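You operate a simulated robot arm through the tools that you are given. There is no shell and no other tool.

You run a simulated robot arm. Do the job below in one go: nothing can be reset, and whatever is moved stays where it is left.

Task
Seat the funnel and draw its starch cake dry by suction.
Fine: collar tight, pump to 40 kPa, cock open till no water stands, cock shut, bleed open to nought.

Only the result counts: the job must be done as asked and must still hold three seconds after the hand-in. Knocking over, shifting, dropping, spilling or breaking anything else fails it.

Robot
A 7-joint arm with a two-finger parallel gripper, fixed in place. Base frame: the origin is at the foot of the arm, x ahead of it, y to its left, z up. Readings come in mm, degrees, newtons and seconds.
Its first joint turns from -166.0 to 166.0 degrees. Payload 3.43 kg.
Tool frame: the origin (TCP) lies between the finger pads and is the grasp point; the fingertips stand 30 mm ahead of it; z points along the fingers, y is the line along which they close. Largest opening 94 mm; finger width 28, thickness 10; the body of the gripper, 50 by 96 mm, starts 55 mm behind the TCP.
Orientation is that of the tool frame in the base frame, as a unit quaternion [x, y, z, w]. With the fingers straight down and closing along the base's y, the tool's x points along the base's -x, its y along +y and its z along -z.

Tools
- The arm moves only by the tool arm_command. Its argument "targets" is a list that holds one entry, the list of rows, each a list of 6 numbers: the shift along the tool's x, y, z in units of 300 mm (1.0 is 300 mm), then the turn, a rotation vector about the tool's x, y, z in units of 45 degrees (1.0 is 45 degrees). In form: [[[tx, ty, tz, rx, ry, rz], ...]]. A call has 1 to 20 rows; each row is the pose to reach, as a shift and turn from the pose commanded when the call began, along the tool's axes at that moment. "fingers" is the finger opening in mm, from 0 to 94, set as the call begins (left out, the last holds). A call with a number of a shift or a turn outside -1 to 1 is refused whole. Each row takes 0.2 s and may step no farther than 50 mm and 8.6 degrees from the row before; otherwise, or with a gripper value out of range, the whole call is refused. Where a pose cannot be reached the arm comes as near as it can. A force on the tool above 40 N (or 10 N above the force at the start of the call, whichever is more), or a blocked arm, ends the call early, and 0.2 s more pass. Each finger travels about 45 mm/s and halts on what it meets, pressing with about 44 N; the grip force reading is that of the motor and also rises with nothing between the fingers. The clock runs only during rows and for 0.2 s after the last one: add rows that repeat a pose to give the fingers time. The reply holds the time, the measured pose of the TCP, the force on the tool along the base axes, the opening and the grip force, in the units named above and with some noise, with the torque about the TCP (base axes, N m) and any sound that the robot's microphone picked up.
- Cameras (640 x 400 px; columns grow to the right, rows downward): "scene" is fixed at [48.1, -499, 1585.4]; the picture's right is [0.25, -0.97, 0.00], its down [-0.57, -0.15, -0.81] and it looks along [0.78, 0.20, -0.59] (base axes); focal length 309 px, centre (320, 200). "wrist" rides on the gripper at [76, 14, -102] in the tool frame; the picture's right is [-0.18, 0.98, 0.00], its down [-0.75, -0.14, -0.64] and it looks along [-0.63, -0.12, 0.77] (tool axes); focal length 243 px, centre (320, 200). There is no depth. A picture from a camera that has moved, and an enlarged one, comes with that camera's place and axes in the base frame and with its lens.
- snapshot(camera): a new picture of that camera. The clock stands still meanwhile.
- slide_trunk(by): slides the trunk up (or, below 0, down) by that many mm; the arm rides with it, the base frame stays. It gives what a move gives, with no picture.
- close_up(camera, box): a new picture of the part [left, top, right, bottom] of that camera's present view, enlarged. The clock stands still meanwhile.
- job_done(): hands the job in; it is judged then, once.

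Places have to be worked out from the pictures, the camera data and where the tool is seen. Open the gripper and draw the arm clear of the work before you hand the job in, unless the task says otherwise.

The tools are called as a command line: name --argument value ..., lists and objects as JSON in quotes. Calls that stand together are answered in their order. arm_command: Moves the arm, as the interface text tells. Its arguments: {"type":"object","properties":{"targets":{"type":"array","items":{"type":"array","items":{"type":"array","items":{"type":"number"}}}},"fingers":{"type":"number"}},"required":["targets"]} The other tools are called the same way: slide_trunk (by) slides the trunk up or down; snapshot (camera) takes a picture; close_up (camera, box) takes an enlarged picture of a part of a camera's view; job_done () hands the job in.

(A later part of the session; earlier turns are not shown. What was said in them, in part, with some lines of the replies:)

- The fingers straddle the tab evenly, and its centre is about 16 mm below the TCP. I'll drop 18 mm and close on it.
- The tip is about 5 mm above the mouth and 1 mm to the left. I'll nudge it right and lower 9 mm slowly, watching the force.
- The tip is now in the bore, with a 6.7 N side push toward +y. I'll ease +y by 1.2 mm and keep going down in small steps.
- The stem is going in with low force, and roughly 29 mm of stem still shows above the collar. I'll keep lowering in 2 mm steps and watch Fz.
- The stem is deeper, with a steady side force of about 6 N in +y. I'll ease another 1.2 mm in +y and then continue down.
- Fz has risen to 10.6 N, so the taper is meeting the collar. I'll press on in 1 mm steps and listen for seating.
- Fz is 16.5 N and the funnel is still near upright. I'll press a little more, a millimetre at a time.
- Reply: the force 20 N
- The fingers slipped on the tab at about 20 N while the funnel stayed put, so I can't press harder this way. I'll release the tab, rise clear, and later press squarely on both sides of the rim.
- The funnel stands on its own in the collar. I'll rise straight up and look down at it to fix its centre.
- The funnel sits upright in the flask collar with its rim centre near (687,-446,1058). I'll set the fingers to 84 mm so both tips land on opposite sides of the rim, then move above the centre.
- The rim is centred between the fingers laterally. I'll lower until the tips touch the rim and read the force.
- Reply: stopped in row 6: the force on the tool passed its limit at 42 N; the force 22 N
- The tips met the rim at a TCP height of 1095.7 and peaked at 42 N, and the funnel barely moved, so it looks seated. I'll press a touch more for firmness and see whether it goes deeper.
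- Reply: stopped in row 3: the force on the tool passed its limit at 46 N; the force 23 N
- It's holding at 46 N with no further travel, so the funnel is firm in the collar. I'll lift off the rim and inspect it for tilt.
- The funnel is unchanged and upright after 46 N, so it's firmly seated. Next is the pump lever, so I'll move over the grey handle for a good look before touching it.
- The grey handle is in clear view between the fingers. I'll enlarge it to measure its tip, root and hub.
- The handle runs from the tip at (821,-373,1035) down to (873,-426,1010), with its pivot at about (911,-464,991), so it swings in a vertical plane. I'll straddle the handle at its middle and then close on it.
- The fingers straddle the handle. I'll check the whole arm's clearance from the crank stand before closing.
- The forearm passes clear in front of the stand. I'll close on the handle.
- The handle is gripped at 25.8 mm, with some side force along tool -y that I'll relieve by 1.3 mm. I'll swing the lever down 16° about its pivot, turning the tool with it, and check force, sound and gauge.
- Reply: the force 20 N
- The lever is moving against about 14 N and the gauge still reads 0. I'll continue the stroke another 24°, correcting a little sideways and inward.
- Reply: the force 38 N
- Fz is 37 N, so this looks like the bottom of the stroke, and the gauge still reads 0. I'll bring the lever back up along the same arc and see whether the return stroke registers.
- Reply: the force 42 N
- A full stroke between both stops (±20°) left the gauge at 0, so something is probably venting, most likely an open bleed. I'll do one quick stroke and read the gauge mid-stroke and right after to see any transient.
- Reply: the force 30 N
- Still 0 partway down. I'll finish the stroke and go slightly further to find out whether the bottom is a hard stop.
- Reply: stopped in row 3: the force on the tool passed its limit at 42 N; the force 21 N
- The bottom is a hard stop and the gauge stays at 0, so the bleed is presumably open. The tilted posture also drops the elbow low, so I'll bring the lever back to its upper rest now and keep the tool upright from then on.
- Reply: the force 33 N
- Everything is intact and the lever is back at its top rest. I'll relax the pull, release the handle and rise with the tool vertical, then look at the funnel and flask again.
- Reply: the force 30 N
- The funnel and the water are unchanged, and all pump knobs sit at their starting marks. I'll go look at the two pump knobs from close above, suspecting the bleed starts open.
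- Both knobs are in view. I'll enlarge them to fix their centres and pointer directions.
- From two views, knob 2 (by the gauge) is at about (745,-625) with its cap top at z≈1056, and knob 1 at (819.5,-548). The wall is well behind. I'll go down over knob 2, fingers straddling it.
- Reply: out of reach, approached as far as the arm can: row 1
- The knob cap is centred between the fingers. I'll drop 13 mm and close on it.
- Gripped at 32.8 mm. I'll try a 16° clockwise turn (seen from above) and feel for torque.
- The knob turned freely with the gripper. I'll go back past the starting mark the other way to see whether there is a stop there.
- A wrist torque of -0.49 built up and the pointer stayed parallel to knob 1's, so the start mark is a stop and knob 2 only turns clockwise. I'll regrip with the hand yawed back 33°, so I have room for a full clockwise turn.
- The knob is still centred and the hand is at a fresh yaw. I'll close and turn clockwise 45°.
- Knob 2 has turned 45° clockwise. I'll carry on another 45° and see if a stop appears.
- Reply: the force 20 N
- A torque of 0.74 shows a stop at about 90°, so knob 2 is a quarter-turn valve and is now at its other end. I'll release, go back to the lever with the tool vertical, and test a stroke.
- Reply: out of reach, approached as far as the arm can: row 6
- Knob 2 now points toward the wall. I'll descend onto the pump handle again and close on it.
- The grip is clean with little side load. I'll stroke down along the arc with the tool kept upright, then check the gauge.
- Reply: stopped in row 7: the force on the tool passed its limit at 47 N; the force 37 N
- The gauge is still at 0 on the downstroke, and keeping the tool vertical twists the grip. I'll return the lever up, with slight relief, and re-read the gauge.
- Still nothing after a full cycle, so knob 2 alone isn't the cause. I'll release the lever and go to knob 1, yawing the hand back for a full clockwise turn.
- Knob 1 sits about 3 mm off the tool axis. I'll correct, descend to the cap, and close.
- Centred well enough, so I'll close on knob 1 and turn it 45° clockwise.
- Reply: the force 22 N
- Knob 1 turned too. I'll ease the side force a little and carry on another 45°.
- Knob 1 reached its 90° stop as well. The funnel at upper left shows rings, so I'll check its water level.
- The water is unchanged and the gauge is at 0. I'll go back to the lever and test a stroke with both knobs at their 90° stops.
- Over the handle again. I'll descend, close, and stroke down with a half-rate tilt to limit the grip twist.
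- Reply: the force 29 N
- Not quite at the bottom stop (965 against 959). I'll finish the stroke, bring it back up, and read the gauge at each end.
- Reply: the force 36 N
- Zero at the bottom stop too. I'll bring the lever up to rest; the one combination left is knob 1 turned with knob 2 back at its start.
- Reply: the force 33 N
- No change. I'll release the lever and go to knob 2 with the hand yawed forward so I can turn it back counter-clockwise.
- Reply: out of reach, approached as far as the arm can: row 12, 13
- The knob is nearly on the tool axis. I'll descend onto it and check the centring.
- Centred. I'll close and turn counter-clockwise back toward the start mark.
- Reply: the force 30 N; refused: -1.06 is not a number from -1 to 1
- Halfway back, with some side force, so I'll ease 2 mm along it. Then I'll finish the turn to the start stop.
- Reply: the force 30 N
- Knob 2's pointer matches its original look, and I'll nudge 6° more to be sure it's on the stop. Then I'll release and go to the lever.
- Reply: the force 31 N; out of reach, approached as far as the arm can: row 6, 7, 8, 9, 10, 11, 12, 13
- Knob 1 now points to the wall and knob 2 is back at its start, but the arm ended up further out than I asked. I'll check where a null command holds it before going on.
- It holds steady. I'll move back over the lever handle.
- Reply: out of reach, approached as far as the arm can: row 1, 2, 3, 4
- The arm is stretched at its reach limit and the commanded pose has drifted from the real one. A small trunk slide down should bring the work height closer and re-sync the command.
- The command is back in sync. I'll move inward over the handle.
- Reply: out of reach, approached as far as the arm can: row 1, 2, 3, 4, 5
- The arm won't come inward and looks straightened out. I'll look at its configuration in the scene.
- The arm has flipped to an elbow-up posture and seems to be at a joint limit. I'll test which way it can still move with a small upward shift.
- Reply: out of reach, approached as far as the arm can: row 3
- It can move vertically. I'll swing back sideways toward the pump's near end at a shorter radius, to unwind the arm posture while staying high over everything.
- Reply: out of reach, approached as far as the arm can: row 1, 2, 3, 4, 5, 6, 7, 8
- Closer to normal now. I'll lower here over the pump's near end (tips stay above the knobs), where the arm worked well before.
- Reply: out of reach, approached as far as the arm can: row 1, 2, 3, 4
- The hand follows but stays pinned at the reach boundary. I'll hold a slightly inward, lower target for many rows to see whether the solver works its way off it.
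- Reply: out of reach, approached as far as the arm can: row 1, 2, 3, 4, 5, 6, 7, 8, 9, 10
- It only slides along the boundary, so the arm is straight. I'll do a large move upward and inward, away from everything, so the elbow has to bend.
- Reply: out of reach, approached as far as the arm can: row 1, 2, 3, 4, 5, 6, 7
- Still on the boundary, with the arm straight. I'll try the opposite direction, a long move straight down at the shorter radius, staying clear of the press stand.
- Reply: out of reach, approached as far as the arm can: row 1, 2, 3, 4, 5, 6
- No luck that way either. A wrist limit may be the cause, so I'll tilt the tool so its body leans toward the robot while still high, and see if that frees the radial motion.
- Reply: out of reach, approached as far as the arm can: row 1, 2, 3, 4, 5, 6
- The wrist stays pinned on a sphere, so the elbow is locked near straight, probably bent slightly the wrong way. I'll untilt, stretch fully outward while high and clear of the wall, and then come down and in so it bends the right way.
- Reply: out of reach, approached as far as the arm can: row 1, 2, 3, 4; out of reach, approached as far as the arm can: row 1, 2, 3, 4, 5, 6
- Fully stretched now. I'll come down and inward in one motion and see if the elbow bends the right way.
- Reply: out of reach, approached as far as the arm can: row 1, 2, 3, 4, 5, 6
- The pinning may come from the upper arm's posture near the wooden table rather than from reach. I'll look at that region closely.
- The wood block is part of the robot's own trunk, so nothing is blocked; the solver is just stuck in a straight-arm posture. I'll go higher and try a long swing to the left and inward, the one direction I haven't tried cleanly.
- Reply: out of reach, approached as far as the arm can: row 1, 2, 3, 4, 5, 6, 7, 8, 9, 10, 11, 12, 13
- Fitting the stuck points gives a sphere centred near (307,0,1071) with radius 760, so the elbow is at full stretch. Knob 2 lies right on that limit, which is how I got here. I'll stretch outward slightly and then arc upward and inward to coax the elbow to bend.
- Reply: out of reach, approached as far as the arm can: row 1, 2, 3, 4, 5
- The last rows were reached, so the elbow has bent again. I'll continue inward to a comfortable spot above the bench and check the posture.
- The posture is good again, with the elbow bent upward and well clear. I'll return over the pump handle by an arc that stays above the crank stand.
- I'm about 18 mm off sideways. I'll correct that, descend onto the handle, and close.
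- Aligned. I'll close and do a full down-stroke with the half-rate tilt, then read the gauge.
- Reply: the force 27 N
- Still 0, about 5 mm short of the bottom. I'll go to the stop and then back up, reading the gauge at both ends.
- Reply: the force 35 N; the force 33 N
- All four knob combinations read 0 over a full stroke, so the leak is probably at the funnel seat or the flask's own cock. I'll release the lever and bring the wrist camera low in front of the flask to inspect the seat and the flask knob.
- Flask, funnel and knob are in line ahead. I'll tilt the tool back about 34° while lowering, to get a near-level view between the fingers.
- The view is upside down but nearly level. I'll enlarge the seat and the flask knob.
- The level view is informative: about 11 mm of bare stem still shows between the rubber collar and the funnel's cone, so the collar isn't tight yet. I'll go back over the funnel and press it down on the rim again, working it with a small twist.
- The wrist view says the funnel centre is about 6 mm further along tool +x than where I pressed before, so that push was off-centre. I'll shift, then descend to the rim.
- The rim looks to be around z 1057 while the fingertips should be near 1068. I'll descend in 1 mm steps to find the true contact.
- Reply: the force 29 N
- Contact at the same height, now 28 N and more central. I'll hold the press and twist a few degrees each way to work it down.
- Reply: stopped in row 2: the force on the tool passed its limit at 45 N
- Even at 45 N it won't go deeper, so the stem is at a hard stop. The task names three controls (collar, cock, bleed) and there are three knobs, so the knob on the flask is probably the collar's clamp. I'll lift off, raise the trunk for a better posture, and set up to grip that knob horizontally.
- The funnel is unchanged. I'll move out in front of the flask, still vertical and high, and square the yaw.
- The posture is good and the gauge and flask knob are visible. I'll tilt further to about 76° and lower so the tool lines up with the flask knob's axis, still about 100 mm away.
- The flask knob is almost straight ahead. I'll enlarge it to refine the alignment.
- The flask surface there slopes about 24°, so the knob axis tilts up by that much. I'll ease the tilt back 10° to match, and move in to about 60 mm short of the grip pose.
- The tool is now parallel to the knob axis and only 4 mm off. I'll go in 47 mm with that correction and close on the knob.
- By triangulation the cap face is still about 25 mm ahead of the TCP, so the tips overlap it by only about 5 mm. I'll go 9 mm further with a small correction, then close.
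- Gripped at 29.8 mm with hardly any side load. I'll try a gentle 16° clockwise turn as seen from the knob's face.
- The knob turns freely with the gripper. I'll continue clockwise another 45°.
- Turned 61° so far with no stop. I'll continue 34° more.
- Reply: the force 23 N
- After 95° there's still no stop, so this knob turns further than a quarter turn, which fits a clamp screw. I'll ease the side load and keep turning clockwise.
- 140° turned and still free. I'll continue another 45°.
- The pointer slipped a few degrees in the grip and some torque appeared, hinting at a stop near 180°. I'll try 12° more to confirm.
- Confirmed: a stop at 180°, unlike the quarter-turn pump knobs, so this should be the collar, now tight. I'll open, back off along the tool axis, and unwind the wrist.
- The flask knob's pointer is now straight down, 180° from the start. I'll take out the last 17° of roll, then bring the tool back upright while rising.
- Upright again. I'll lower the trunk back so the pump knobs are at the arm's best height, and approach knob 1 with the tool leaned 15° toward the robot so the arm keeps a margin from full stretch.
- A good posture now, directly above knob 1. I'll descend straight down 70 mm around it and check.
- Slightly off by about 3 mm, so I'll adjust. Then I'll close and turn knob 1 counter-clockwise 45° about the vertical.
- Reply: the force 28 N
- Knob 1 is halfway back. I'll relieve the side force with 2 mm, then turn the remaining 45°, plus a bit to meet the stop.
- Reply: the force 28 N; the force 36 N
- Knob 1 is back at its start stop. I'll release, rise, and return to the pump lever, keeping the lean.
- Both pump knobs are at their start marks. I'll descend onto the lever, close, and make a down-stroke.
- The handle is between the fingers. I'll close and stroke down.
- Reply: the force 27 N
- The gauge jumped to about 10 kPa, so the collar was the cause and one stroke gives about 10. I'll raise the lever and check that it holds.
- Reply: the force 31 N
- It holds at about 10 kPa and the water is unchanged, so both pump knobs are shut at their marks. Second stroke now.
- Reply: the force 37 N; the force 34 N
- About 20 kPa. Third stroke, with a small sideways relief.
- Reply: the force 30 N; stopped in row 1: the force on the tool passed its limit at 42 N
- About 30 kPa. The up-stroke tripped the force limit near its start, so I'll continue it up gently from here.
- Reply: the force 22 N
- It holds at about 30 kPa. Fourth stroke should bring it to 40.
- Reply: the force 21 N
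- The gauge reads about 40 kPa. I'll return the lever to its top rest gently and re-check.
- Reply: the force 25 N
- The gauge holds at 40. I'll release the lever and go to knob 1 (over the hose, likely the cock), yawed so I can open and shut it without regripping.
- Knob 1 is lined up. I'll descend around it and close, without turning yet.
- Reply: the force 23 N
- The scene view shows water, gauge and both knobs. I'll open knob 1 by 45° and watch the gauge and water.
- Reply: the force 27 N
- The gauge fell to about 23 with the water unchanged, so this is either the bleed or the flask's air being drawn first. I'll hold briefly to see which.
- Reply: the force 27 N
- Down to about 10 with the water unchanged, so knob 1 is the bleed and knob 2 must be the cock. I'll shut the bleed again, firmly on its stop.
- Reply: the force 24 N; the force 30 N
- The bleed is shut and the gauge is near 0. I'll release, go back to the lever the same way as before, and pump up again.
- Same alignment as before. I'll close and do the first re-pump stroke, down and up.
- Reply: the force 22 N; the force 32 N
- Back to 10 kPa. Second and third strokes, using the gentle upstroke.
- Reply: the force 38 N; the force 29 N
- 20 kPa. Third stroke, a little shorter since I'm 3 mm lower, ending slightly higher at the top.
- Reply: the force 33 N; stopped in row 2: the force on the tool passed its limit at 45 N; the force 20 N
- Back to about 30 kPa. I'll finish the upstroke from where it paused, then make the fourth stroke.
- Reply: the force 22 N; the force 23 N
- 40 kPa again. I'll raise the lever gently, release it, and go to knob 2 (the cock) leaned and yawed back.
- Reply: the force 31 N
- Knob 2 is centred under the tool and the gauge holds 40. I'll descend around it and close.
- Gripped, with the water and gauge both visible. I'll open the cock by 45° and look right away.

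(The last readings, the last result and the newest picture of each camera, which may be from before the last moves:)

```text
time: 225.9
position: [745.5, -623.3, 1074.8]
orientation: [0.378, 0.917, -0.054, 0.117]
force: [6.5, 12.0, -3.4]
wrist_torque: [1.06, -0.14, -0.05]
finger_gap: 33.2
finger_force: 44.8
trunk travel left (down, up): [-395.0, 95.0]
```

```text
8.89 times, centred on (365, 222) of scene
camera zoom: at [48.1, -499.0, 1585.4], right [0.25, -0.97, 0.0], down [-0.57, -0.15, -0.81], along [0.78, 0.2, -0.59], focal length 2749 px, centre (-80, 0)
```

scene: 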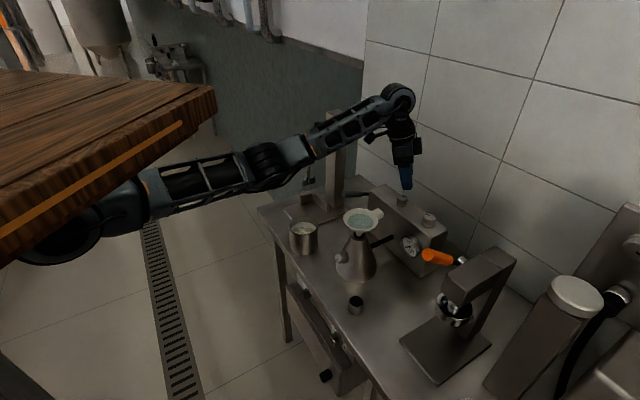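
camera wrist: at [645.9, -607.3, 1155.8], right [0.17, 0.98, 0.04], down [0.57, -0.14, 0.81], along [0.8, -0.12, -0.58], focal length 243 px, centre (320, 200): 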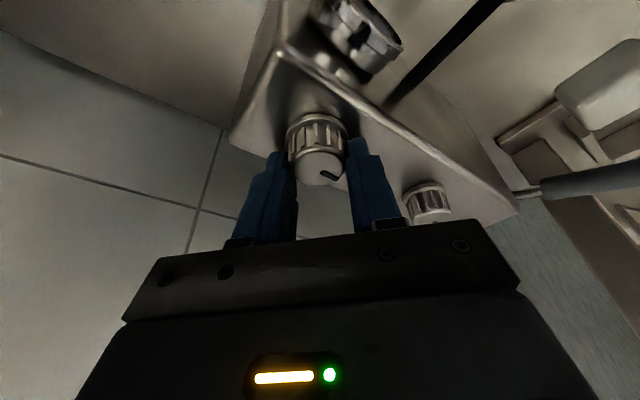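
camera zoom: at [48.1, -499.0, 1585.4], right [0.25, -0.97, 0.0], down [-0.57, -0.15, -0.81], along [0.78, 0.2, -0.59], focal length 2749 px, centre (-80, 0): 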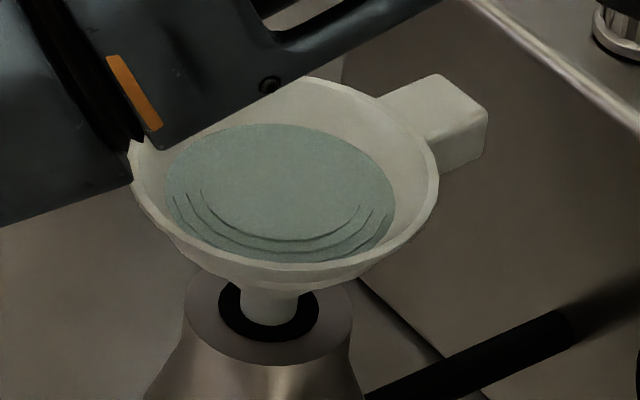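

The gauge stays at 40 and the water hasn't visibly changed yet. I'll hold 1 s and look again.

arm_command --targets '[[[0, 0, 0, 0, 0, 0], [0, 0, 0, 0, 0, 0], [0, 0, 0, 0, 0, 0], [0, 0, 0, 0, 0, 0]]]'

close_up --camera "scene" --box '[340, 200, 390, 245]'

close_up --camera "scene" --box '[395, 230, 425, 260]'

```text
time: 226.9
position: [744.4, -623.3, 1075.6]
orientation: [0.378, 0.917, -0.054, 0.117]
force: [8.0, 10.2, -4.8]
wrist_torque: [0.39, -1.06, -0.03]
finger_gap: 32.7
finger_force: 45.3
trunk travel left (down, up): [-395.0, 95.0]
```

```text
8.89 times, centred on (365, 222) of scene
camera zoom: at [48.1, -499.0, 1585.4], right [0.25, -0.97, 0.0], down [-0.57, -0.15, -0.81], along [0.78, 0.2, -0.59], focal length 2749 px, centre (-80, 0)
```

zoom: 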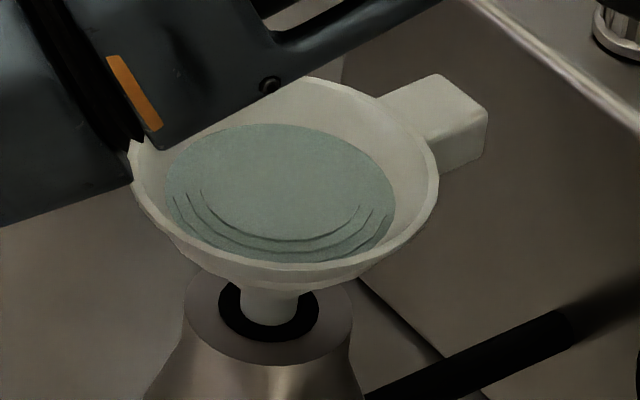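

```text
13.33 times, centred on (410, 245) of scene
camera zoom: at [48.1, -499.0, 1585.4], right [0.25, -0.97, 0.0], down [-0.57, -0.15, -0.81], along [0.78, 0.2, -0.59], focal length 4123 px, centre (-880, -400)
```

zoom: 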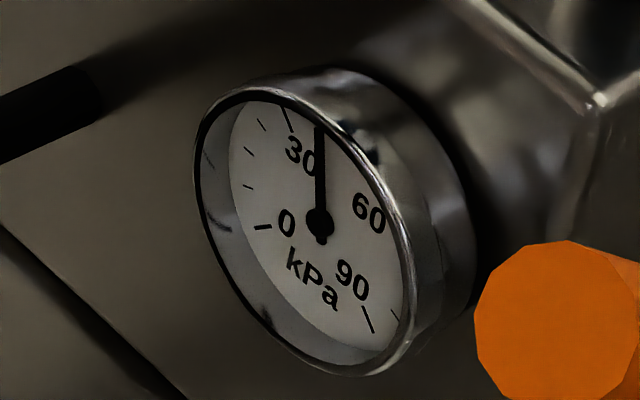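

No change at 45°. I'll open the cock fully to 90° and watch.

arm_command --targets '[[[0, 0, 0, 0.0431, 0, 0.161], [0, 0, 0, 0.0863, 0, 0.322], [0, 0, 0, 0.1294, 0, 0.483], [0, 0, 0, 0.1725, 0, 0.644], [0, 0, 0, 0.2157, 0, 0.805], [0, 0, 0, 0.2588, 0, 0.9659]]]'

close_up --camera "scene" --box '[340, 190, 440, 270]'

close_up --camera "scene" --box '[340, 200, 390, 245]'

```text
time: 228.3
position: [743.4, -625.5, 1075.4]
orientation: [0.701, 0.701, -0.098, 0.091]
force: [-4.5, 0.8, -1.3]
wrist_torque: [0.27, -0.47, 0.44]
finger_gap: 33.6
finger_force: 32.2
trunk travel left (down, up): [-395.0, 95.0]
```

```text
5.00 times, centred on (390, 230) of scene
camera zoom: at [48.1, -499.0, 1585.4], right [0.25, -0.97, 0.0], down [-0.57, -0.15, -0.81], along [0.78, 0.2, -0.59], focal length 1546 px, centre (-30, 50)
```

zoom: 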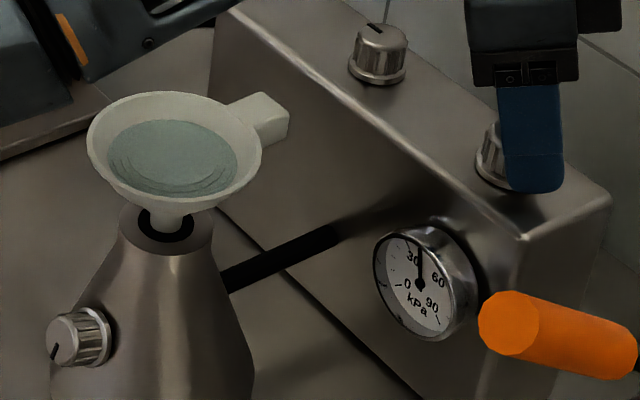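

```text
8.89 times, centred on (365, 222) of scene
camera zoom: at [48.1, -499.0, 1585.4], right [0.25, -0.97, 0.0], down [-0.57, -0.15, -0.81], along [0.78, 0.2, -0.59], focal length 2749 px, centre (-80, 0)
```

zoom: 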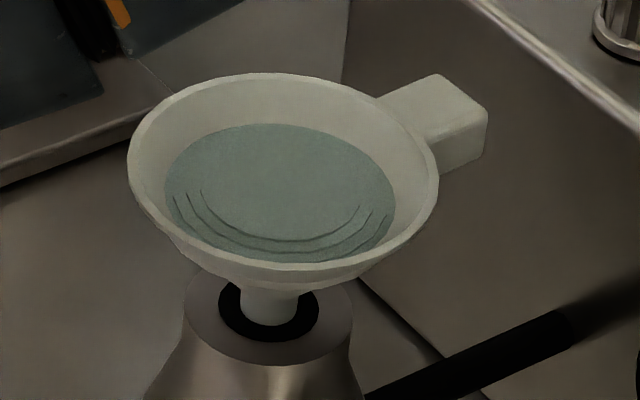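

Fully open. I'll hold 1 s and compare the water.

arm_command --targets '[[[0, 0, 0, 0, 0, 0], [0, 0, 0, 0, 0, 0], [0, 0, 0, 0, 0, 0], [0, 0, 0, 0, 0, 0]]]'

close_up --camera "scene" --box '[340, 200, 390, 245]'

close_up --camera "scene" --box '[395, 230, 425, 260]'

```text
time: 229.3
position: [744.0, -624.7, 1075.6]
orientation: [0.701, 0.701, -0.097, 0.091]
force: [-13.5, -7.6, -3.8]
wrist_torque: [-1.13, -0.4, 0.31]
finger_gap: 33.5
finger_force: 44.9
trunk travel left (down, up): [-395.0, 95.0]
```

```text
8.89 times, centred on (365, 222) of scene
camera zoom: at [48.1, -499.0, 1585.4], right [0.25, -0.97, 0.0], down [-0.57, -0.15, -0.81], along [0.78, 0.2, -0.59], focal length 2749 px, centre (-80, 0)
```

zoom: 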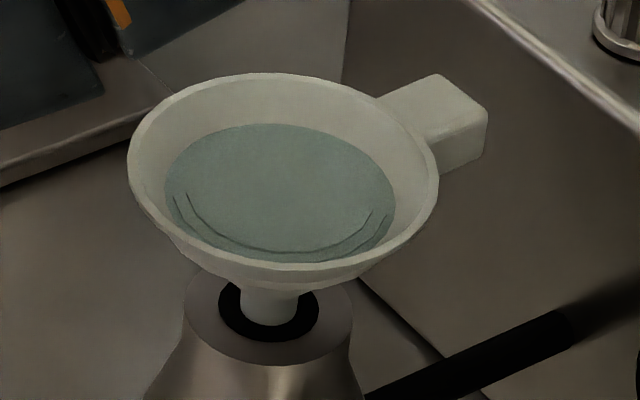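

```text
13.33 times, centred on (410, 245) of scene
camera zoom: at [48.1, -499.0, 1585.4], right [0.25, -0.97, 0.0], down [-0.57, -0.15, -0.81], along [0.78, 0.2, -0.59], focal length 4123 px, centre (-880, -400)
```

zoom: 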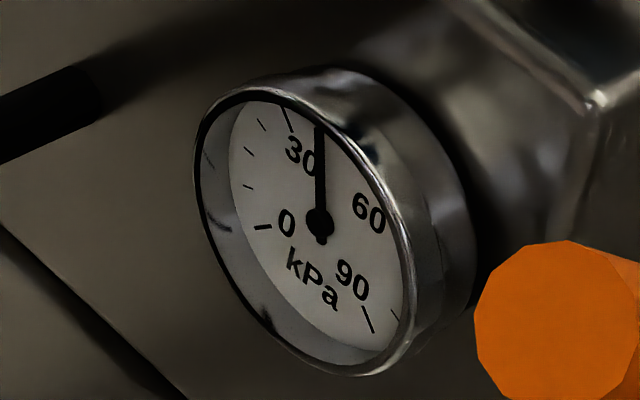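

The top water layer has gone (two arcs left), so the cock is working and the gauge stays at 40. I'll keep holding in short steps.

arm_command --targets '[[[0, 0, 0, 0, 0, 0], [0, 0, 0, 0, 0, 0], [0, 0, 0, 0, 0, 0], [0, 0, 0, 0, 0, 0]]]'

close_up --camera "scene" --box '[340, 200, 390, 245]'

```text
time: 230.3
position: [743.5, -625.3, 1074.2]
orientation: [0.7, 0.702, -0.096, 0.091]
force: [-19.3, -13.9, -2.4]
wrist_torque: [-0.8, -0.32, 0.23]
finger_gap: 33.7
finger_force: 44.9
trunk travel left (down, up): [-395.0, 95.0]
```

```text
8.89 times, centred on (365, 222) of scene
camera zoom: at [48.1, -499.0, 1585.4], right [0.25, -0.97, 0.0], down [-0.57, -0.15, -0.81], along [0.78, 0.2, -0.59], focal length 2749 px, centre (-80, 0)
```

zoom: 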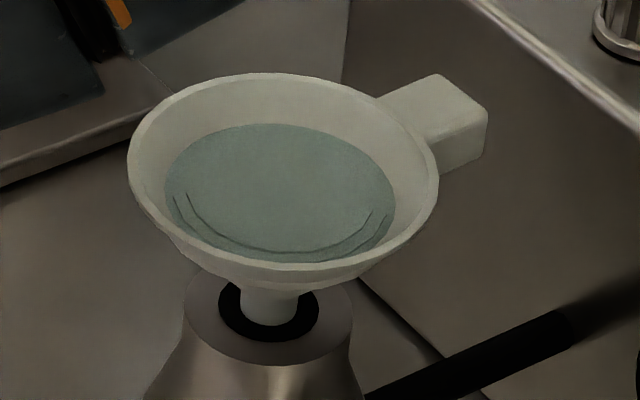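

Two arcs remain. I'll hold another 1.4 s.

arm_command --targets '[[[0, 0, 0, 0, 0, 0], [0, 0, 0, 0, 0, 0], [0, 0, 0, 0, 0, 0], [0, 0, 0, 0, 0, 0], [0, 0, 0, 0, 0, 0], [0, 0, 0, 0, 0, 0]]]'

close_up --camera "scene" --box '[340, 200, 390, 245]'

close_up --camera "scene" --box '[395, 230, 425, 260]'

```text
time: 231.8
position: [743.6, -625.6, 1075.0]
orientation: [0.7, 0.702, -0.097, 0.09]
force: [-19.9, -15.8, -1.7]
wrist_torque: [-0.51, -0.32, 0.28]
finger_gap: 33.3
finger_force: 45.1
trunk travel left (down, up): [-395.0, 95.0]
```

```text
8.89 times, centred on (365, 222) of scene
camera zoom: at [48.1, -499.0, 1585.4], right [0.25, -0.97, 0.0], down [-0.57, -0.15, -0.81], along [0.78, 0.2, -0.59], focal length 2749 px, centre (-80, 0)
```

zoom: 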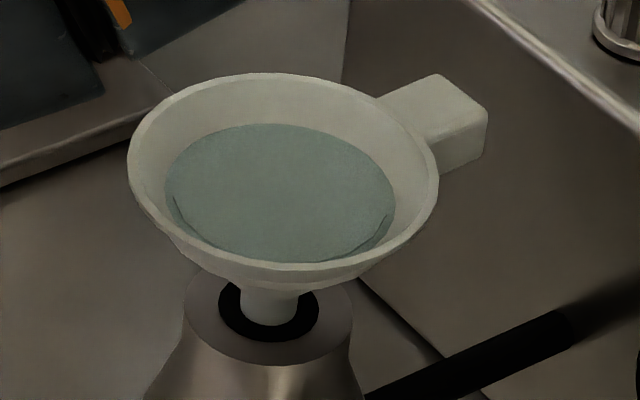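

```text
13.33 times, centred on (410, 245) of scene
camera zoom: at [48.1, -499.0, 1585.4], right [0.25, -0.97, 0.0], down [-0.57, -0.15, -0.81], along [0.78, 0.2, -0.59], focal length 4123 px, centre (-880, -400)
```

zoom: 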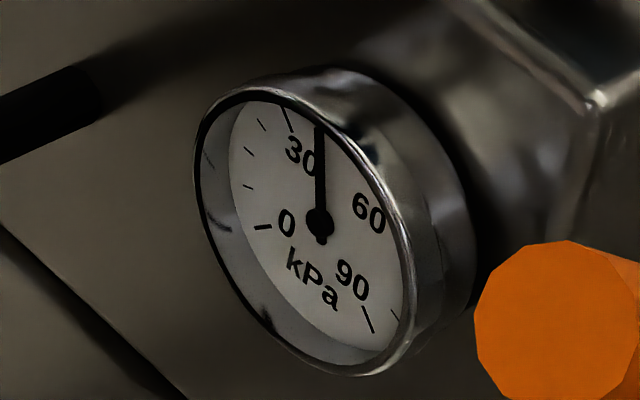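

One arc left, so roughly 2 s per layer. I'll hold another 1.8 s.

arm_command --targets '[[[0, 0, 0, 0, 0, 0], [0, 0, 0, 0, 0, 0], [0, 0, 0, 0, 0, 0], [0, 0, 0, 0, 0, 0], [0, 0, 0, 0, 0, 0], [0, 0, 0, 0, 0, 0], [0, 0, 0, 0, 0, 0], [0, 0, 0, 0, 0, 0]]]'

close_up --camera "scene" --box '[340, 200, 390, 245]'

```text
time: 233.6
position: [742.9, -624.7, 1075.9]
orientation: [0.7, 0.702, -0.097, 0.09]
force: [-20.5, -15.6, -1.2]
wrist_torque: [-0.4, -0.3, 0.3]
finger_gap: 33.3
finger_force: 44.9
trunk travel left (down, up): [-395.0, 95.0]
```

```text
8.89 times, centred on (365, 222) of scene
camera zoom: at [48.1, -499.0, 1585.4], right [0.25, -0.97, 0.0], down [-0.57, -0.15, -0.81], along [0.78, 0.2, -0.59], focal length 2749 px, centre (-80, 0)
```

zoom: 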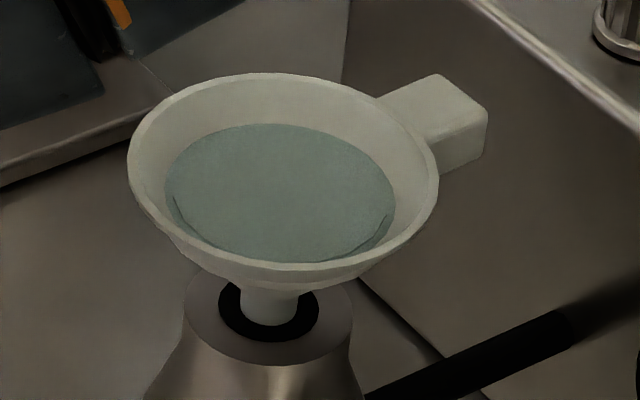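

Still one arc. I'll hold 1 s more.

arm_command --targets '[[[0, 0, 0, 0, 0, 0], [0, 0, 0, 0, 0, 0], [0, 0, 0, 0, 0, 0], [0, 0, 0, 0, 0, 0]]]'

close_up --camera "scene" --box '[340, 200, 390, 245]'

close_up --camera "scene" --box '[395, 230, 425, 260]'

```text
time: 234.6
position: [744.3, -625.7, 1074.7]
orientation: [0.7, 0.701, -0.098, 0.09]
force: [-20.2, -14.4, -1.8]
wrist_torque: [-0.35, -0.29, 0.28]
finger_gap: 33.5
finger_force: 45.2
trunk travel left (down, up): [-395.0, 95.0]
```

```text
8.89 times, centred on (365, 222) of scene
camera zoom: at [48.1, -499.0, 1585.4], right [0.25, -0.97, 0.0], down [-0.57, -0.15, -0.81], along [0.78, 0.2, -0.59], focal length 2749 px, centre (-80, 0)
```

zoom: 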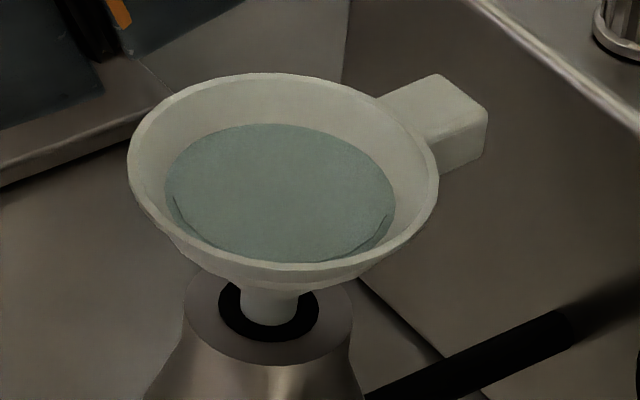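

```text
13.33 times, centred on (410, 245) of scene
camera zoom: at [48.1, -499.0, 1585.4], right [0.25, -0.97, 0.0], down [-0.57, -0.15, -0.81], along [0.78, 0.2, -0.59], focal length 4123 px, centre (-880, -400)
```

zoom: 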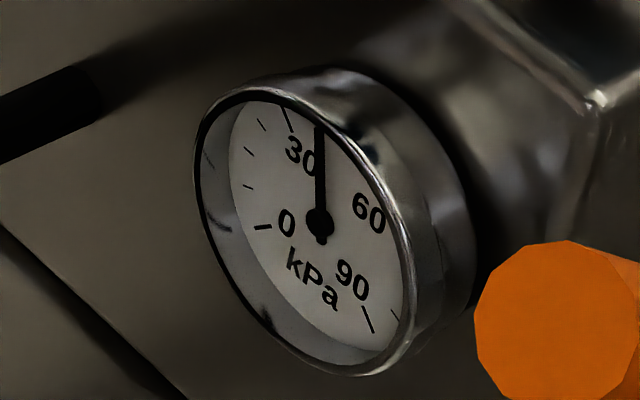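

Still one arc. I'll hold in 0.8 s steps.

arm_command --targets '[[[0, 0, 0, 0, 0, 0], [0, 0, 0, 0, 0, 0], [0, 0, 0, 0, 0, 0]]]'

close_up --camera "scene" --box '[340, 200, 390, 245]'

```text
time: 235.3
position: [743.5, -624.3, 1074.8]
orientation: [0.699, 0.702, -0.097, 0.092]
force: [-20.1, -14.8, -1.2]
wrist_torque: [-0.4, -0.29, 0.3]
finger_gap: 33.6
finger_force: 44.7
trunk travel left (down, up): [-395.0, 95.0]
```

```text
8.89 times, centred on (365, 222) of scene
camera zoom: at [48.1, -499.0, 1585.4], right [0.25, -0.97, 0.0], down [-0.57, -0.15, -0.81], along [0.78, 0.2, -0.59], focal length 2749 px, centre (-80, 0)
```

zoom: 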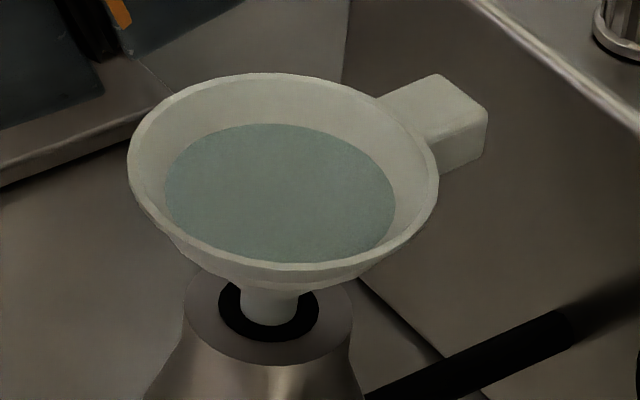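

All arcs are gone and one last water sheet remains. I'll hold 2 s, then check finely.

arm_command --targets '[[[0, 0, 0, 0, 0, 0], [0, 0, 0, 0, 0, 0], [0, 0, 0, 0, 0, 0], [0, 0, 0, 0, 0, 0], [0, 0, 0, 0, 0, 0], [0, 0, 0, 0, 0, 0], [0, 0, 0, 0, 0, 0], [0, 0, 0, 0, 0, 0]]]'

close_up --camera "scene" --box '[340, 200, 390, 245]'

close_up --camera "scene" --box '[395, 230, 425, 260]'

```text
time: 237.2
position: [744.2, -625.3, 1075.4]
orientation: [0.7, 0.702, -0.097, 0.091]
force: [-20.5, -13.4, -1.0]
wrist_torque: [-0.37, -0.31, 0.28]
finger_gap: 33.6
finger_force: 45.4
trunk travel left (down, up): [-395.0, 95.0]
```

```text
8.89 times, centred on (365, 222) of scene
camera zoom: at [48.1, -499.0, 1585.4], right [0.25, -0.97, 0.0], down [-0.57, -0.15, -0.81], along [0.78, 0.2, -0.59], focal length 2749 px, centre (-80, 0)
```

zoom: 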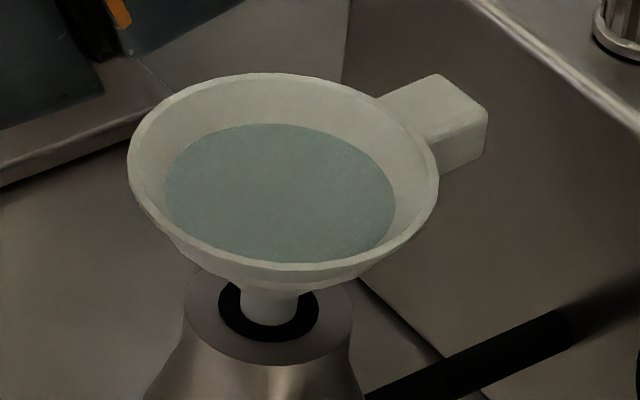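

```text
13.33 times, centred on (410, 245) of scene
camera zoom: at [48.1, -499.0, 1585.4], right [0.25, -0.97, 0.0], down [-0.57, -0.15, -0.81], along [0.78, 0.2, -0.59], focal length 4123 px, centre (-880, -400)
```

zoom: 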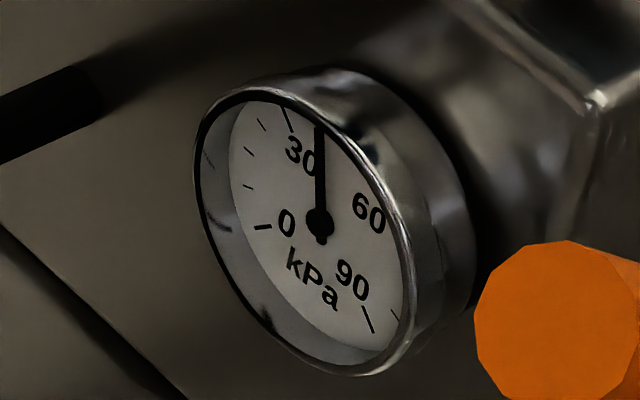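

The last sheet still stands and the gauge is at 40. I'll hold 0.8 s more.

arm_command --targets '[[[0, 0, 0, 0, 0, 0], [0, 0, 0, 0, 0, 0], [0, 0, 0, 0, 0, 0]]]'

close_up --camera "scene" --box '[340, 200, 390, 245]'

```text
time: 237.9
position: [743.5, -626.3, 1075.2]
orientation: [0.7, 0.702, -0.097, 0.091]
force: [-21.2, -13.8, -0.7]
wrist_torque: [-0.35, -0.29, 0.31]
finger_gap: 33.5
finger_force: 45.0
trunk travel left (down, up): [-395.0, 95.0]
```

```text
8.89 times, centred on (365, 222) of scene
camera zoom: at [48.1, -499.0, 1585.4], right [0.25, -0.97, 0.0], down [-0.57, -0.15, -0.81], along [0.78, 0.2, -0.59], focal length 2749 px, centre (-80, 0)
```

zoom: 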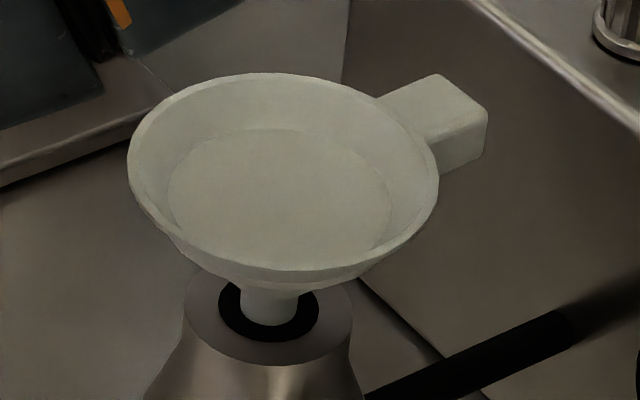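

The water is gone and the white cake is bare. I'll shut the cock at once, counter-clockwise 90° to its stop.

arm_command --targets '[[[-0.0026, -0.004, 0, -0.045, 0, -0.168], [-0.0026, -0.004, 0, -0.09, 0, -0.336], [-0.0026, -0.004, 0, -0.135, 0, -0.504], [-0.0026, -0.004, 0, -0.18, 0, -0.672], [-0.0026, -0.004, 0, -0.225, 0, -0.84], [-0.0026, -0.004, 0, -0.2588, 0, -0.9659]]]'

arm_command --targets '[[[0, 0, 0, -0.045, 0, -0.168], [0, 0, 0, -0.09, 0, -0.336], [0, 0, 0, -0.135, 0, -0.504], [0, 0, 0, -0.18, 0, -0.672], [0, 0, 0, -0.225, 0, -0.84], [0, 0, 0, -0.2588, 0, -0.9659]]]'

arm_command --targets '[[[0, 0, 0, -0.03, 0, -0.11], [0, 0, 0, -0.045, 0, -0.18], [0, 0, 0, -0.045, 0, -0.18]]]'

snapshot --camera "wrist"

close_up --camera "scene" --box '[340, 190, 440, 270]'

```text
time: 239.3
position: [744.4, -622.8, 1075.7]
orientation: [0.376, 0.918, -0.052, 0.118]
force: [5.1, -1.0, -5.4]
wrist_torque: [-0.14, -1.22, -0.01]
finger_gap: 33.1
finger_force: 45.6
trunk travel left (down, up): [-395.0, 95.0]
```

```text
time: 240.8
position: [744.5, -622.0, 1076.2]
orientation: [-0.003, 0.992, -0.001, 0.127]
force: [15.1, 26.7, -2.9]
wrist_torque: [1.06, -0.96, -0.07]
finger_gap: 33.1
finger_force: 45.1
trunk travel left (down, up): [-395.0, 95.0]
```

```text
time: 241.6
position: [744.1, -621.4, 1075.8]
orientation: [-0.075, 0.989, 0.011, 0.126]
force: [2.3, 15.2, 4.6]
wrist_torque: [0.67, 0.53, -0.67]
finger_gap: 33.2
finger_force: 45.0
trunk travel left (down, up): [-395.0, 95.0]
stopped in row 3: the force on the tool passed its limit at 41 N (the readings are from after the stop); the commanded pose is now the measured one
```

```text
taken
camera wrist: at [644.4, -622.4, 1156.3], right [0.03, 1.0, 0.05], down [0.59, -0.05, 0.81], along [0.81, 0.01, -0.59], focal length 243 px, centre (320, 200)
```

wrist: 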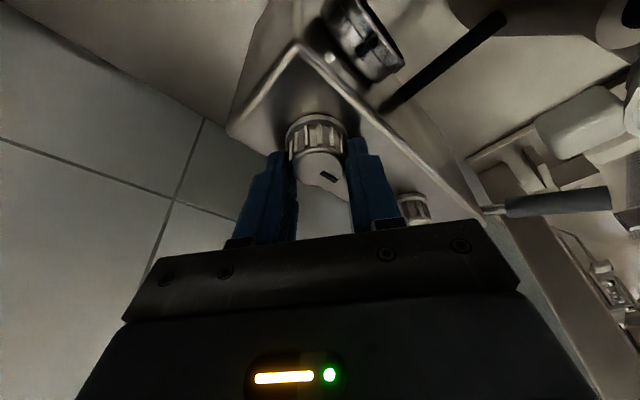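

```text
5.00 times, centred on (390, 230) of scene
camera zoom: at [48.1, -499.0, 1585.4], right [0.25, -0.97, 0.0], down [-0.57, -0.15, -0.81], along [0.78, 0.2, -0.59], focal length 1546 px, centre (-30, 50)
```

zoom: 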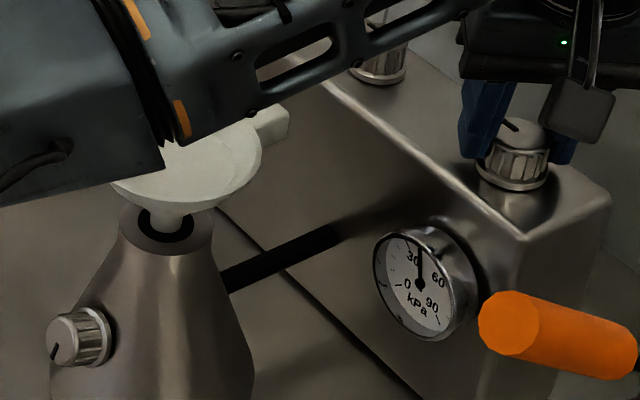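

The cock is on its stop and the gauge is steady at 40. I'll release it, rise, and move over to the bleed (knob 1).

arm_command --targets '[[[0, 0, 0, 0, 0, 0], [0, 0, 0, 0, 0, 0], [0, 0, 0, 0, 0, 0], [-0.025, 0, -0.097, 0, 0, 0], [-0.05, 0, -0.194, 0, 0, 0], [-0.12, 0.052, -0.176, 0, 0, 0], [-0.19, 0.104, -0.158, 0, 0, 0], [-0.26, 0.156, -0.14, 0, 0, 0], [-0.329, 0.207, -0.122, 0, 0, 0], [-0.329, 0.207, -0.122, 0, 0, 0]]]' --fingers 58

snapshot --camera "wrist"

close_up --camera "scene" --box '[340, 190, 440, 270]'

```text
time: 243.8
position: [821.4, -546.8, 1134.0]
orientation: [-0.076, 0.989, 0.009, 0.125]
force: [-0.4, -0.1, 0.8]
wrist_torque: [0.02, 0.03, 0.02]
finger_gap: 58.0
finger_force: 0.0
trunk travel left (down, up): [-395.0, 95.0]
```

```text
taken
camera wrist: at [720.7, -547.3, 1214.1], right [0.03, 1.0, 0.04], down [0.58, -0.05, 0.81], along [0.81, 0.0, -0.59], focal length 243 px, centre (320, 200)
```

wrist: 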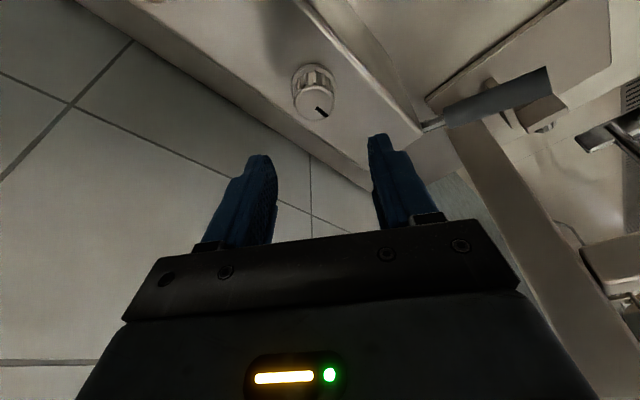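

```text
5.00 times, centred on (390, 230) of scene
camera zoom: at [48.1, -499.0, 1585.4], right [0.25, -0.97, 0.0], down [-0.57, -0.15, -0.81], along [0.78, 0.2, -0.59], focal length 1546 px, centre (-30, 50)
```

zoom: 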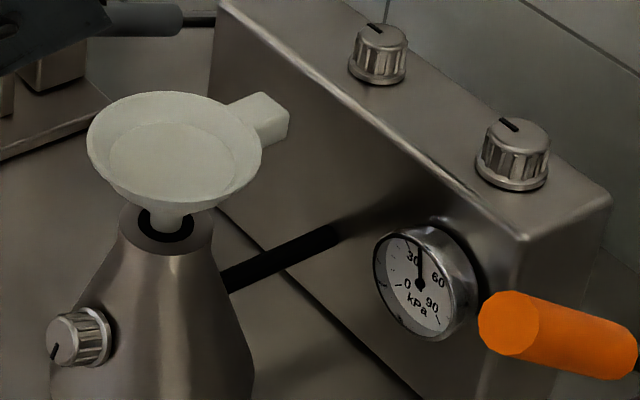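

The cake is dry and both knobs are at their marks. The bleed is centred under the tool, so I'll descend and close on it.

arm_command --targets '[[[0.016, 0, 0.063, 0, 0, 0], [0.033, 0, 0.127, 0, 0, 0], [0.049, 0, 0.19, 0, 0, 0], [0.049, 0, 0.19, 0, 0, 0]]]'

arm_command --targets '[[[0, 0, 0, 0, 0, 0], [0, 0, 0, 0, 0, 0], [0, 0, 0, 0, 0, 0], [0, 0, 0, 0, 0, 0], [0, 0, 0, 0.04, 0, 0.155], [0, 0, 0, 0.08, 0, 0.31], [0, 0, 0, 0.12, 0, 0.465], [0, 0, 0, 0.16, 0, 0.62], [0, 0, 0, 0.2, 0, 0.775], [0, 0, 0, 0.24, 0, 0.93]]]' --fingers 5

close_up --camera "scene" --box '[340, 190, 440, 270]'

```text
time: 244.8
position: [820.2, -548.6, 1075.9]
orientation: [-0.075, 0.989, 0.009, 0.125]
force: [-0.3, 0.2, 0.4]
wrist_torque: [-0.01, 0.0, 0.03]
finger_gap: 58.2
finger_force: 0.1
trunk travel left (down, up): [-395.0, 95.0]
```

```text
time: 247.0
position: [819.2, -549.4, 1075.8]
orientation: [0.296, 0.947, -0.039, 0.12]
force: [-1.5, 0.7, -6.1]
wrist_torque: [0.71, 0.46, 0.02]
finger_gap: 29.1
finger_force: 45.4
trunk travel left (down, up): [-395.0, 95.0]
```

```text
5.00 times, centred on (390, 230) of scene
camera zoom: at [48.1, -499.0, 1585.4], right [0.25, -0.97, 0.0], down [-0.57, -0.15, -0.81], along [0.78, 0.2, -0.59], focal length 1546 px, centre (-30, 50)
```

zoom: 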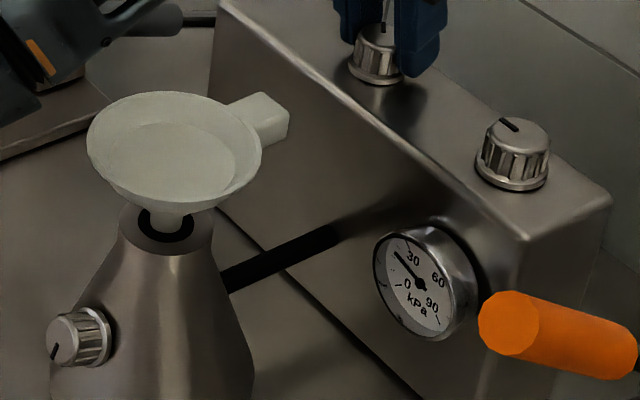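

The gauge is falling, about 23 now. I'll open the bleed the rest of the way to its stop.

arm_command --targets '[[[0, 0, 0, 0.04, 0, 0.155], [0, 0, 0, 0.08, 0, 0.31], [0, 0, 0, 0.12, 0, 0.465], [0, 0, 0, 0.16, 0, 0.62], [0, 0, 0, 0.2, 0, 0.775], [0, 0, 0, 0.25, 0, 0.95], [0, 0, 0, 0.25, 0, 0.95]]]'

snapshot --camera "wrist"

close_up --camera "scene" --box '[340, 190, 440, 270]'

```text
time: 248.6
position: [818.7, -550.6, 1076.3]
orientation: [0.631, 0.765, -0.083, 0.097]
force: [-29.5, -8.6, -11.6]
wrist_torque: [0.85, -0.16, 0.1]
finger_gap: 29.3
finger_force: 45.1
trunk travel left (down, up): [-395.0, 95.0]
```

```text
taken
camera wrist: at [813.5, -449.6, 1156.2], right [1.0, 0.01, 0.04], down [-0.03, -0.58, 0.81], along [0.03, -0.81, -0.58], focal length 243 px, centre (320, 200)
```

wrist: 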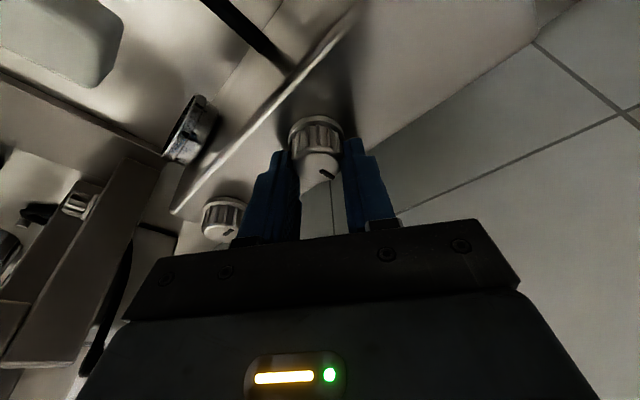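

```text
5.00 times, centred on (390, 230) of scene
camera zoom: at [48.1, -499.0, 1585.4], right [0.25, -0.97, 0.0], down [-0.57, -0.15, -0.81], along [0.78, 0.2, -0.59], focal length 1546 px, centre (-30, 50)
```

zoom: 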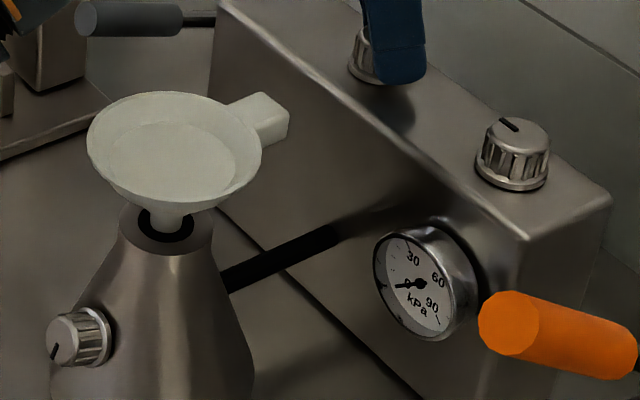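

The gauge is down to about 0. I'll nudge the bleed fully to its stop while relieving the side load, then release and rise.

arm_command --targets '[[[0, -0.006, 0, 0, 0, 0], [0, -0.006, 0, 0.03, 0, 0.12], [0, -0.006, 0, 0.05, 0, 0.2], [0, -0.006, 0, 0.05, 0, 0.2]]]'

arm_command --targets '[[[0, 0, 0, 0, 0, 0], [0, 0, 0, 0, 0, 0], [0, 0, 0, 0, 0, 0], [-0.025, 0, -0.097, 0, 0, 0], [-0.06, 0, -0.23, 0, 0, 0], [-0.085, 0, -0.33, 0, 0, 0]]]' --fingers 60

close_up --camera "scene" --box '[340, 190, 440, 270]'

close_up --camera "scene" --box '[395, 230, 425, 260]'

snapshot --camera "wrist"

```text
time: 249.6
position: [817.2, -549.3, 1075.8]
orientation: [0.689, 0.713, -0.091, 0.091]
force: [-24.7, -14.4, -7.7]
wrist_torque: [0.07, 0.52, 0.79]
finger_gap: 29.3
finger_force: 45.1
trunk travel left (down, up): [-395.0, 95.0]
```

```text
time: 251.0
position: [818.2, -546.9, 1180.0]
orientation: [0.689, 0.713, -0.09, 0.091]
force: [0.0, -0.3, -0.4]
wrist_torque: [0.0, 0.01, -0.02]
finger_gap: 60.1
finger_force: 0.1
trunk travel left (down, up): [-395.0, 95.0]
```

```text
5.00 times, centred on (390, 230) of scene
camera zoom: at [48.1, -499.0, 1585.4], right [0.25, -0.97, 0.0], down [-0.57, -0.15, -0.81], along [0.78, 0.2, -0.59], focal length 1546 px, centre (-30, 50)
```

zoom: 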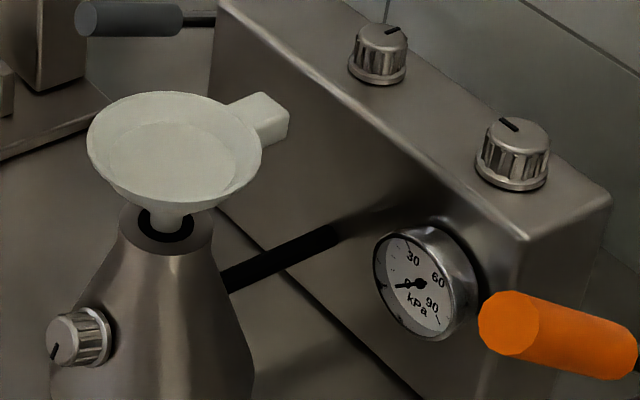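

```text
13.33 times, centred on (410, 245) of scene
camera zoom: at [48.1, -499.0, 1585.4], right [0.25, -0.97, 0.0], down [-0.57, -0.15, -0.81], along [0.78, 0.2, -0.59], focal length 4123 px, centre (-880, -400)
```

zoom: 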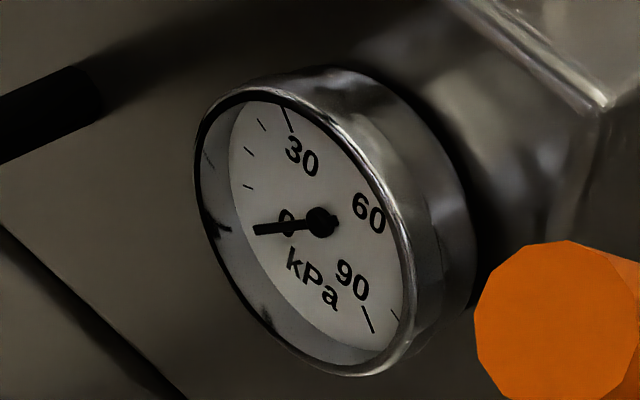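

```text
taken
camera wrist: at [829.8, -446.5, 1260.2], right [0.99, -0.14, 0.04], down [-0.12, -0.57, 0.81], along [-0.09, -0.81, -0.58], focal length 243 px, centre (320, 200)
```

wrist: 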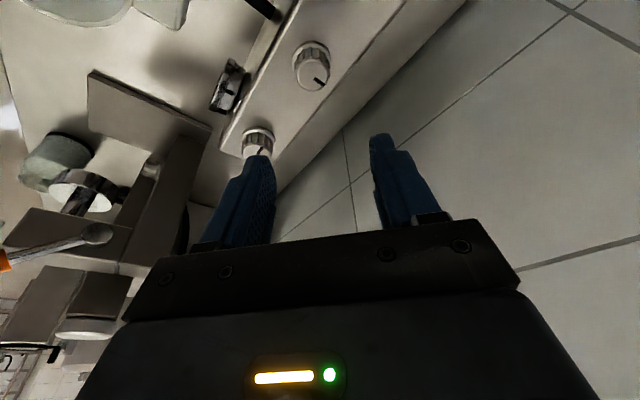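

Gauge at 0, bleed open, cock shut, collar tight and cake dry. I'll draw the arm clear, up and back toward the robot, and take a last look.

arm_command --targets '[[[-0.02, 0, -0.12, 0, 0, 0], [0.05, -0.08, -0.22, -0.035, 0, -0.13], [0.15, -0.17, -0.3, -0.07, 0, -0.27], [0.25, -0.26, -0.37, -0.105, 0, -0.4], [0.35, -0.35, -0.44, -0.14, 0, -0.54], [0.45, -0.44, -0.5, -0.175, 0, -0.67], [0.554, -0.537, -0.559, -0.21, 0, -0.81], [0.554, -0.537, -0.559, -0.21, 0, -0.81]]]'

snapshot --camera "scene"

close_up --camera "scene" --box '[340, 190, 440, 270]'

close_up --camera "scene" --box '[250, 200, 400, 330]'

```text
time: 252.8
position: [650.3, -349.7, 1299.3]
orientation: [0.422, 0.898, -0.055, 0.114]
force: [0.7, 0.4, -0.4]
wrist_torque: [0.01, 0.02, -0.01]
finger_gap: 59.9
finger_force: 0.1
trunk travel left (down, up): [-395.0, 95.0]
```

```text
taken
```

scene: 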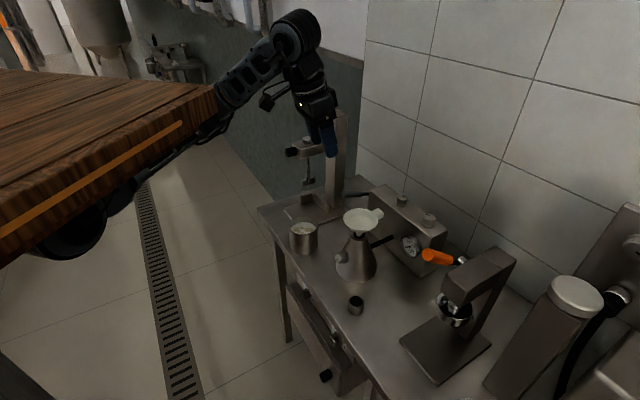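

```text
5.00 times, centred on (390, 230) of scene
camera zoom: at [48.1, -499.0, 1585.4], right [0.25, -0.97, 0.0], down [-0.57, -0.15, -0.81], along [0.78, 0.2, -0.59], focal length 1546 px, centre (-30, 50)
```

zoom: 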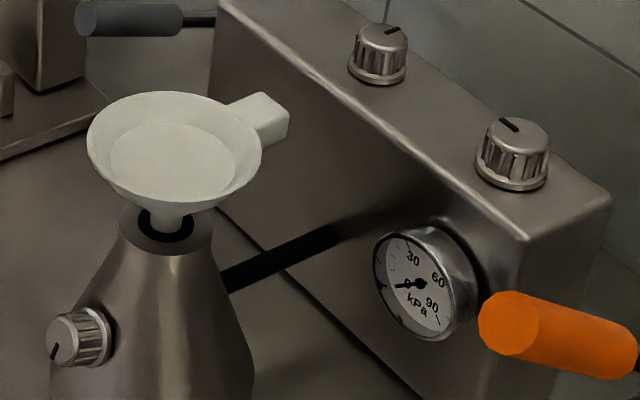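

```text
3.08 times, centred on (325, 265) of scene
camera zoom: at [48.1, -499.0, 1585.4], right [0.25, -0.97, 0.0], down [-0.57, -0.15, -0.81], along [0.78, 0.2, -0.59], focal length 952 px, centre (305, 0)
```

zoom: 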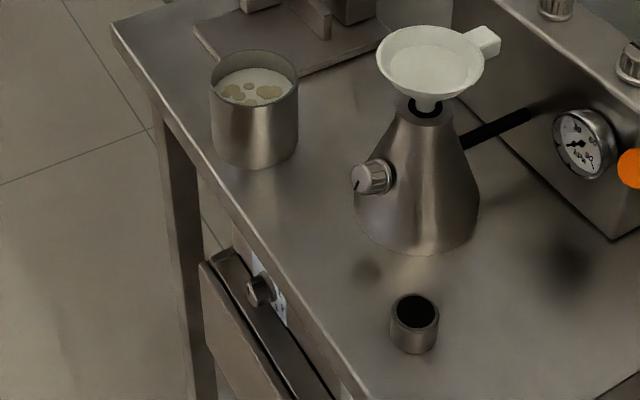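

Nothing else has been disturbed. I'll draw the arm a little further back and higher with the gripper open, then hand in.

arm_command --targets '[[[0.1, -0.02, -0.08, 0, 0, 0], [0.2, -0.04, -0.16, 0, 0, 0], [0.3, -0.06, -0.24, 0, 0, 0], [0.4, -0.08, -0.3, 0, 0, 0]]]' --fingers 94

snapshot --camera "scene"

```text
time: 253.8
position: [544.5, -259.5, 1354.5]
orientation: [0.423, 0.897, -0.055, 0.113]
force: [0.4, -0.2, -1.2]
wrist_torque: [0.04, 0.01, 0.01]
finger_gap: 94.1
finger_force: 0.0
trunk travel left (down, up): [-395.0, 95.0]
```

```text
taken
```

scene: 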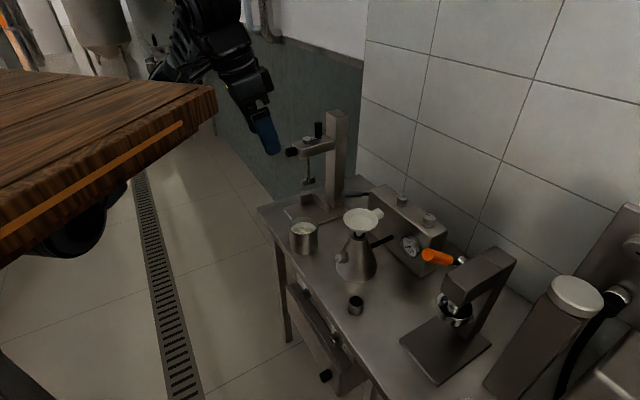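

The arm is clear with the gripper open. The funnel is seated with its collar tight, the cake is dry, the cock is shut, the bleed is open and the gauge reads nought, so I'm handing in the job.

job_done

```text
The job is handed in.
```

I've handed the job in. The funnel is seated in the flask, and its starch cake has been drawn dry by suction. I don't have the judge's verdict.

- **Collar:** the knob on the flask tightens it, and I turned that 180° to its stop. Pressing the funnel down alone did not seal it: until the collar was tightened, pumping left the gauge at 0.
- **Pump:** four strokes brought the gauge to 40 kPa, at about 10 kPa a stroke.
- **Cock:** this is the knob beside the gauge. I opened it fully until the last sheet of water was gone, then shut it to its stop. The gauge stayed at 40 throughout.
- **Bleed:** this is the other pump knob. It is open to its stop and the gauge is at nought.

**Unlabelled knobs:** neither pump knob was marked, so I turned both to find out which was which and put them back at their start marks. That included opening the bleed once at 40 kPa, which let the vacuum out before any water had been drawn. I shut it and pumped back up to 40 before opening the cock.

In the last pictures nothing else on the bench had moved or spilled. The pump lever is back at its top position, and the arm is clear with the gripper open.
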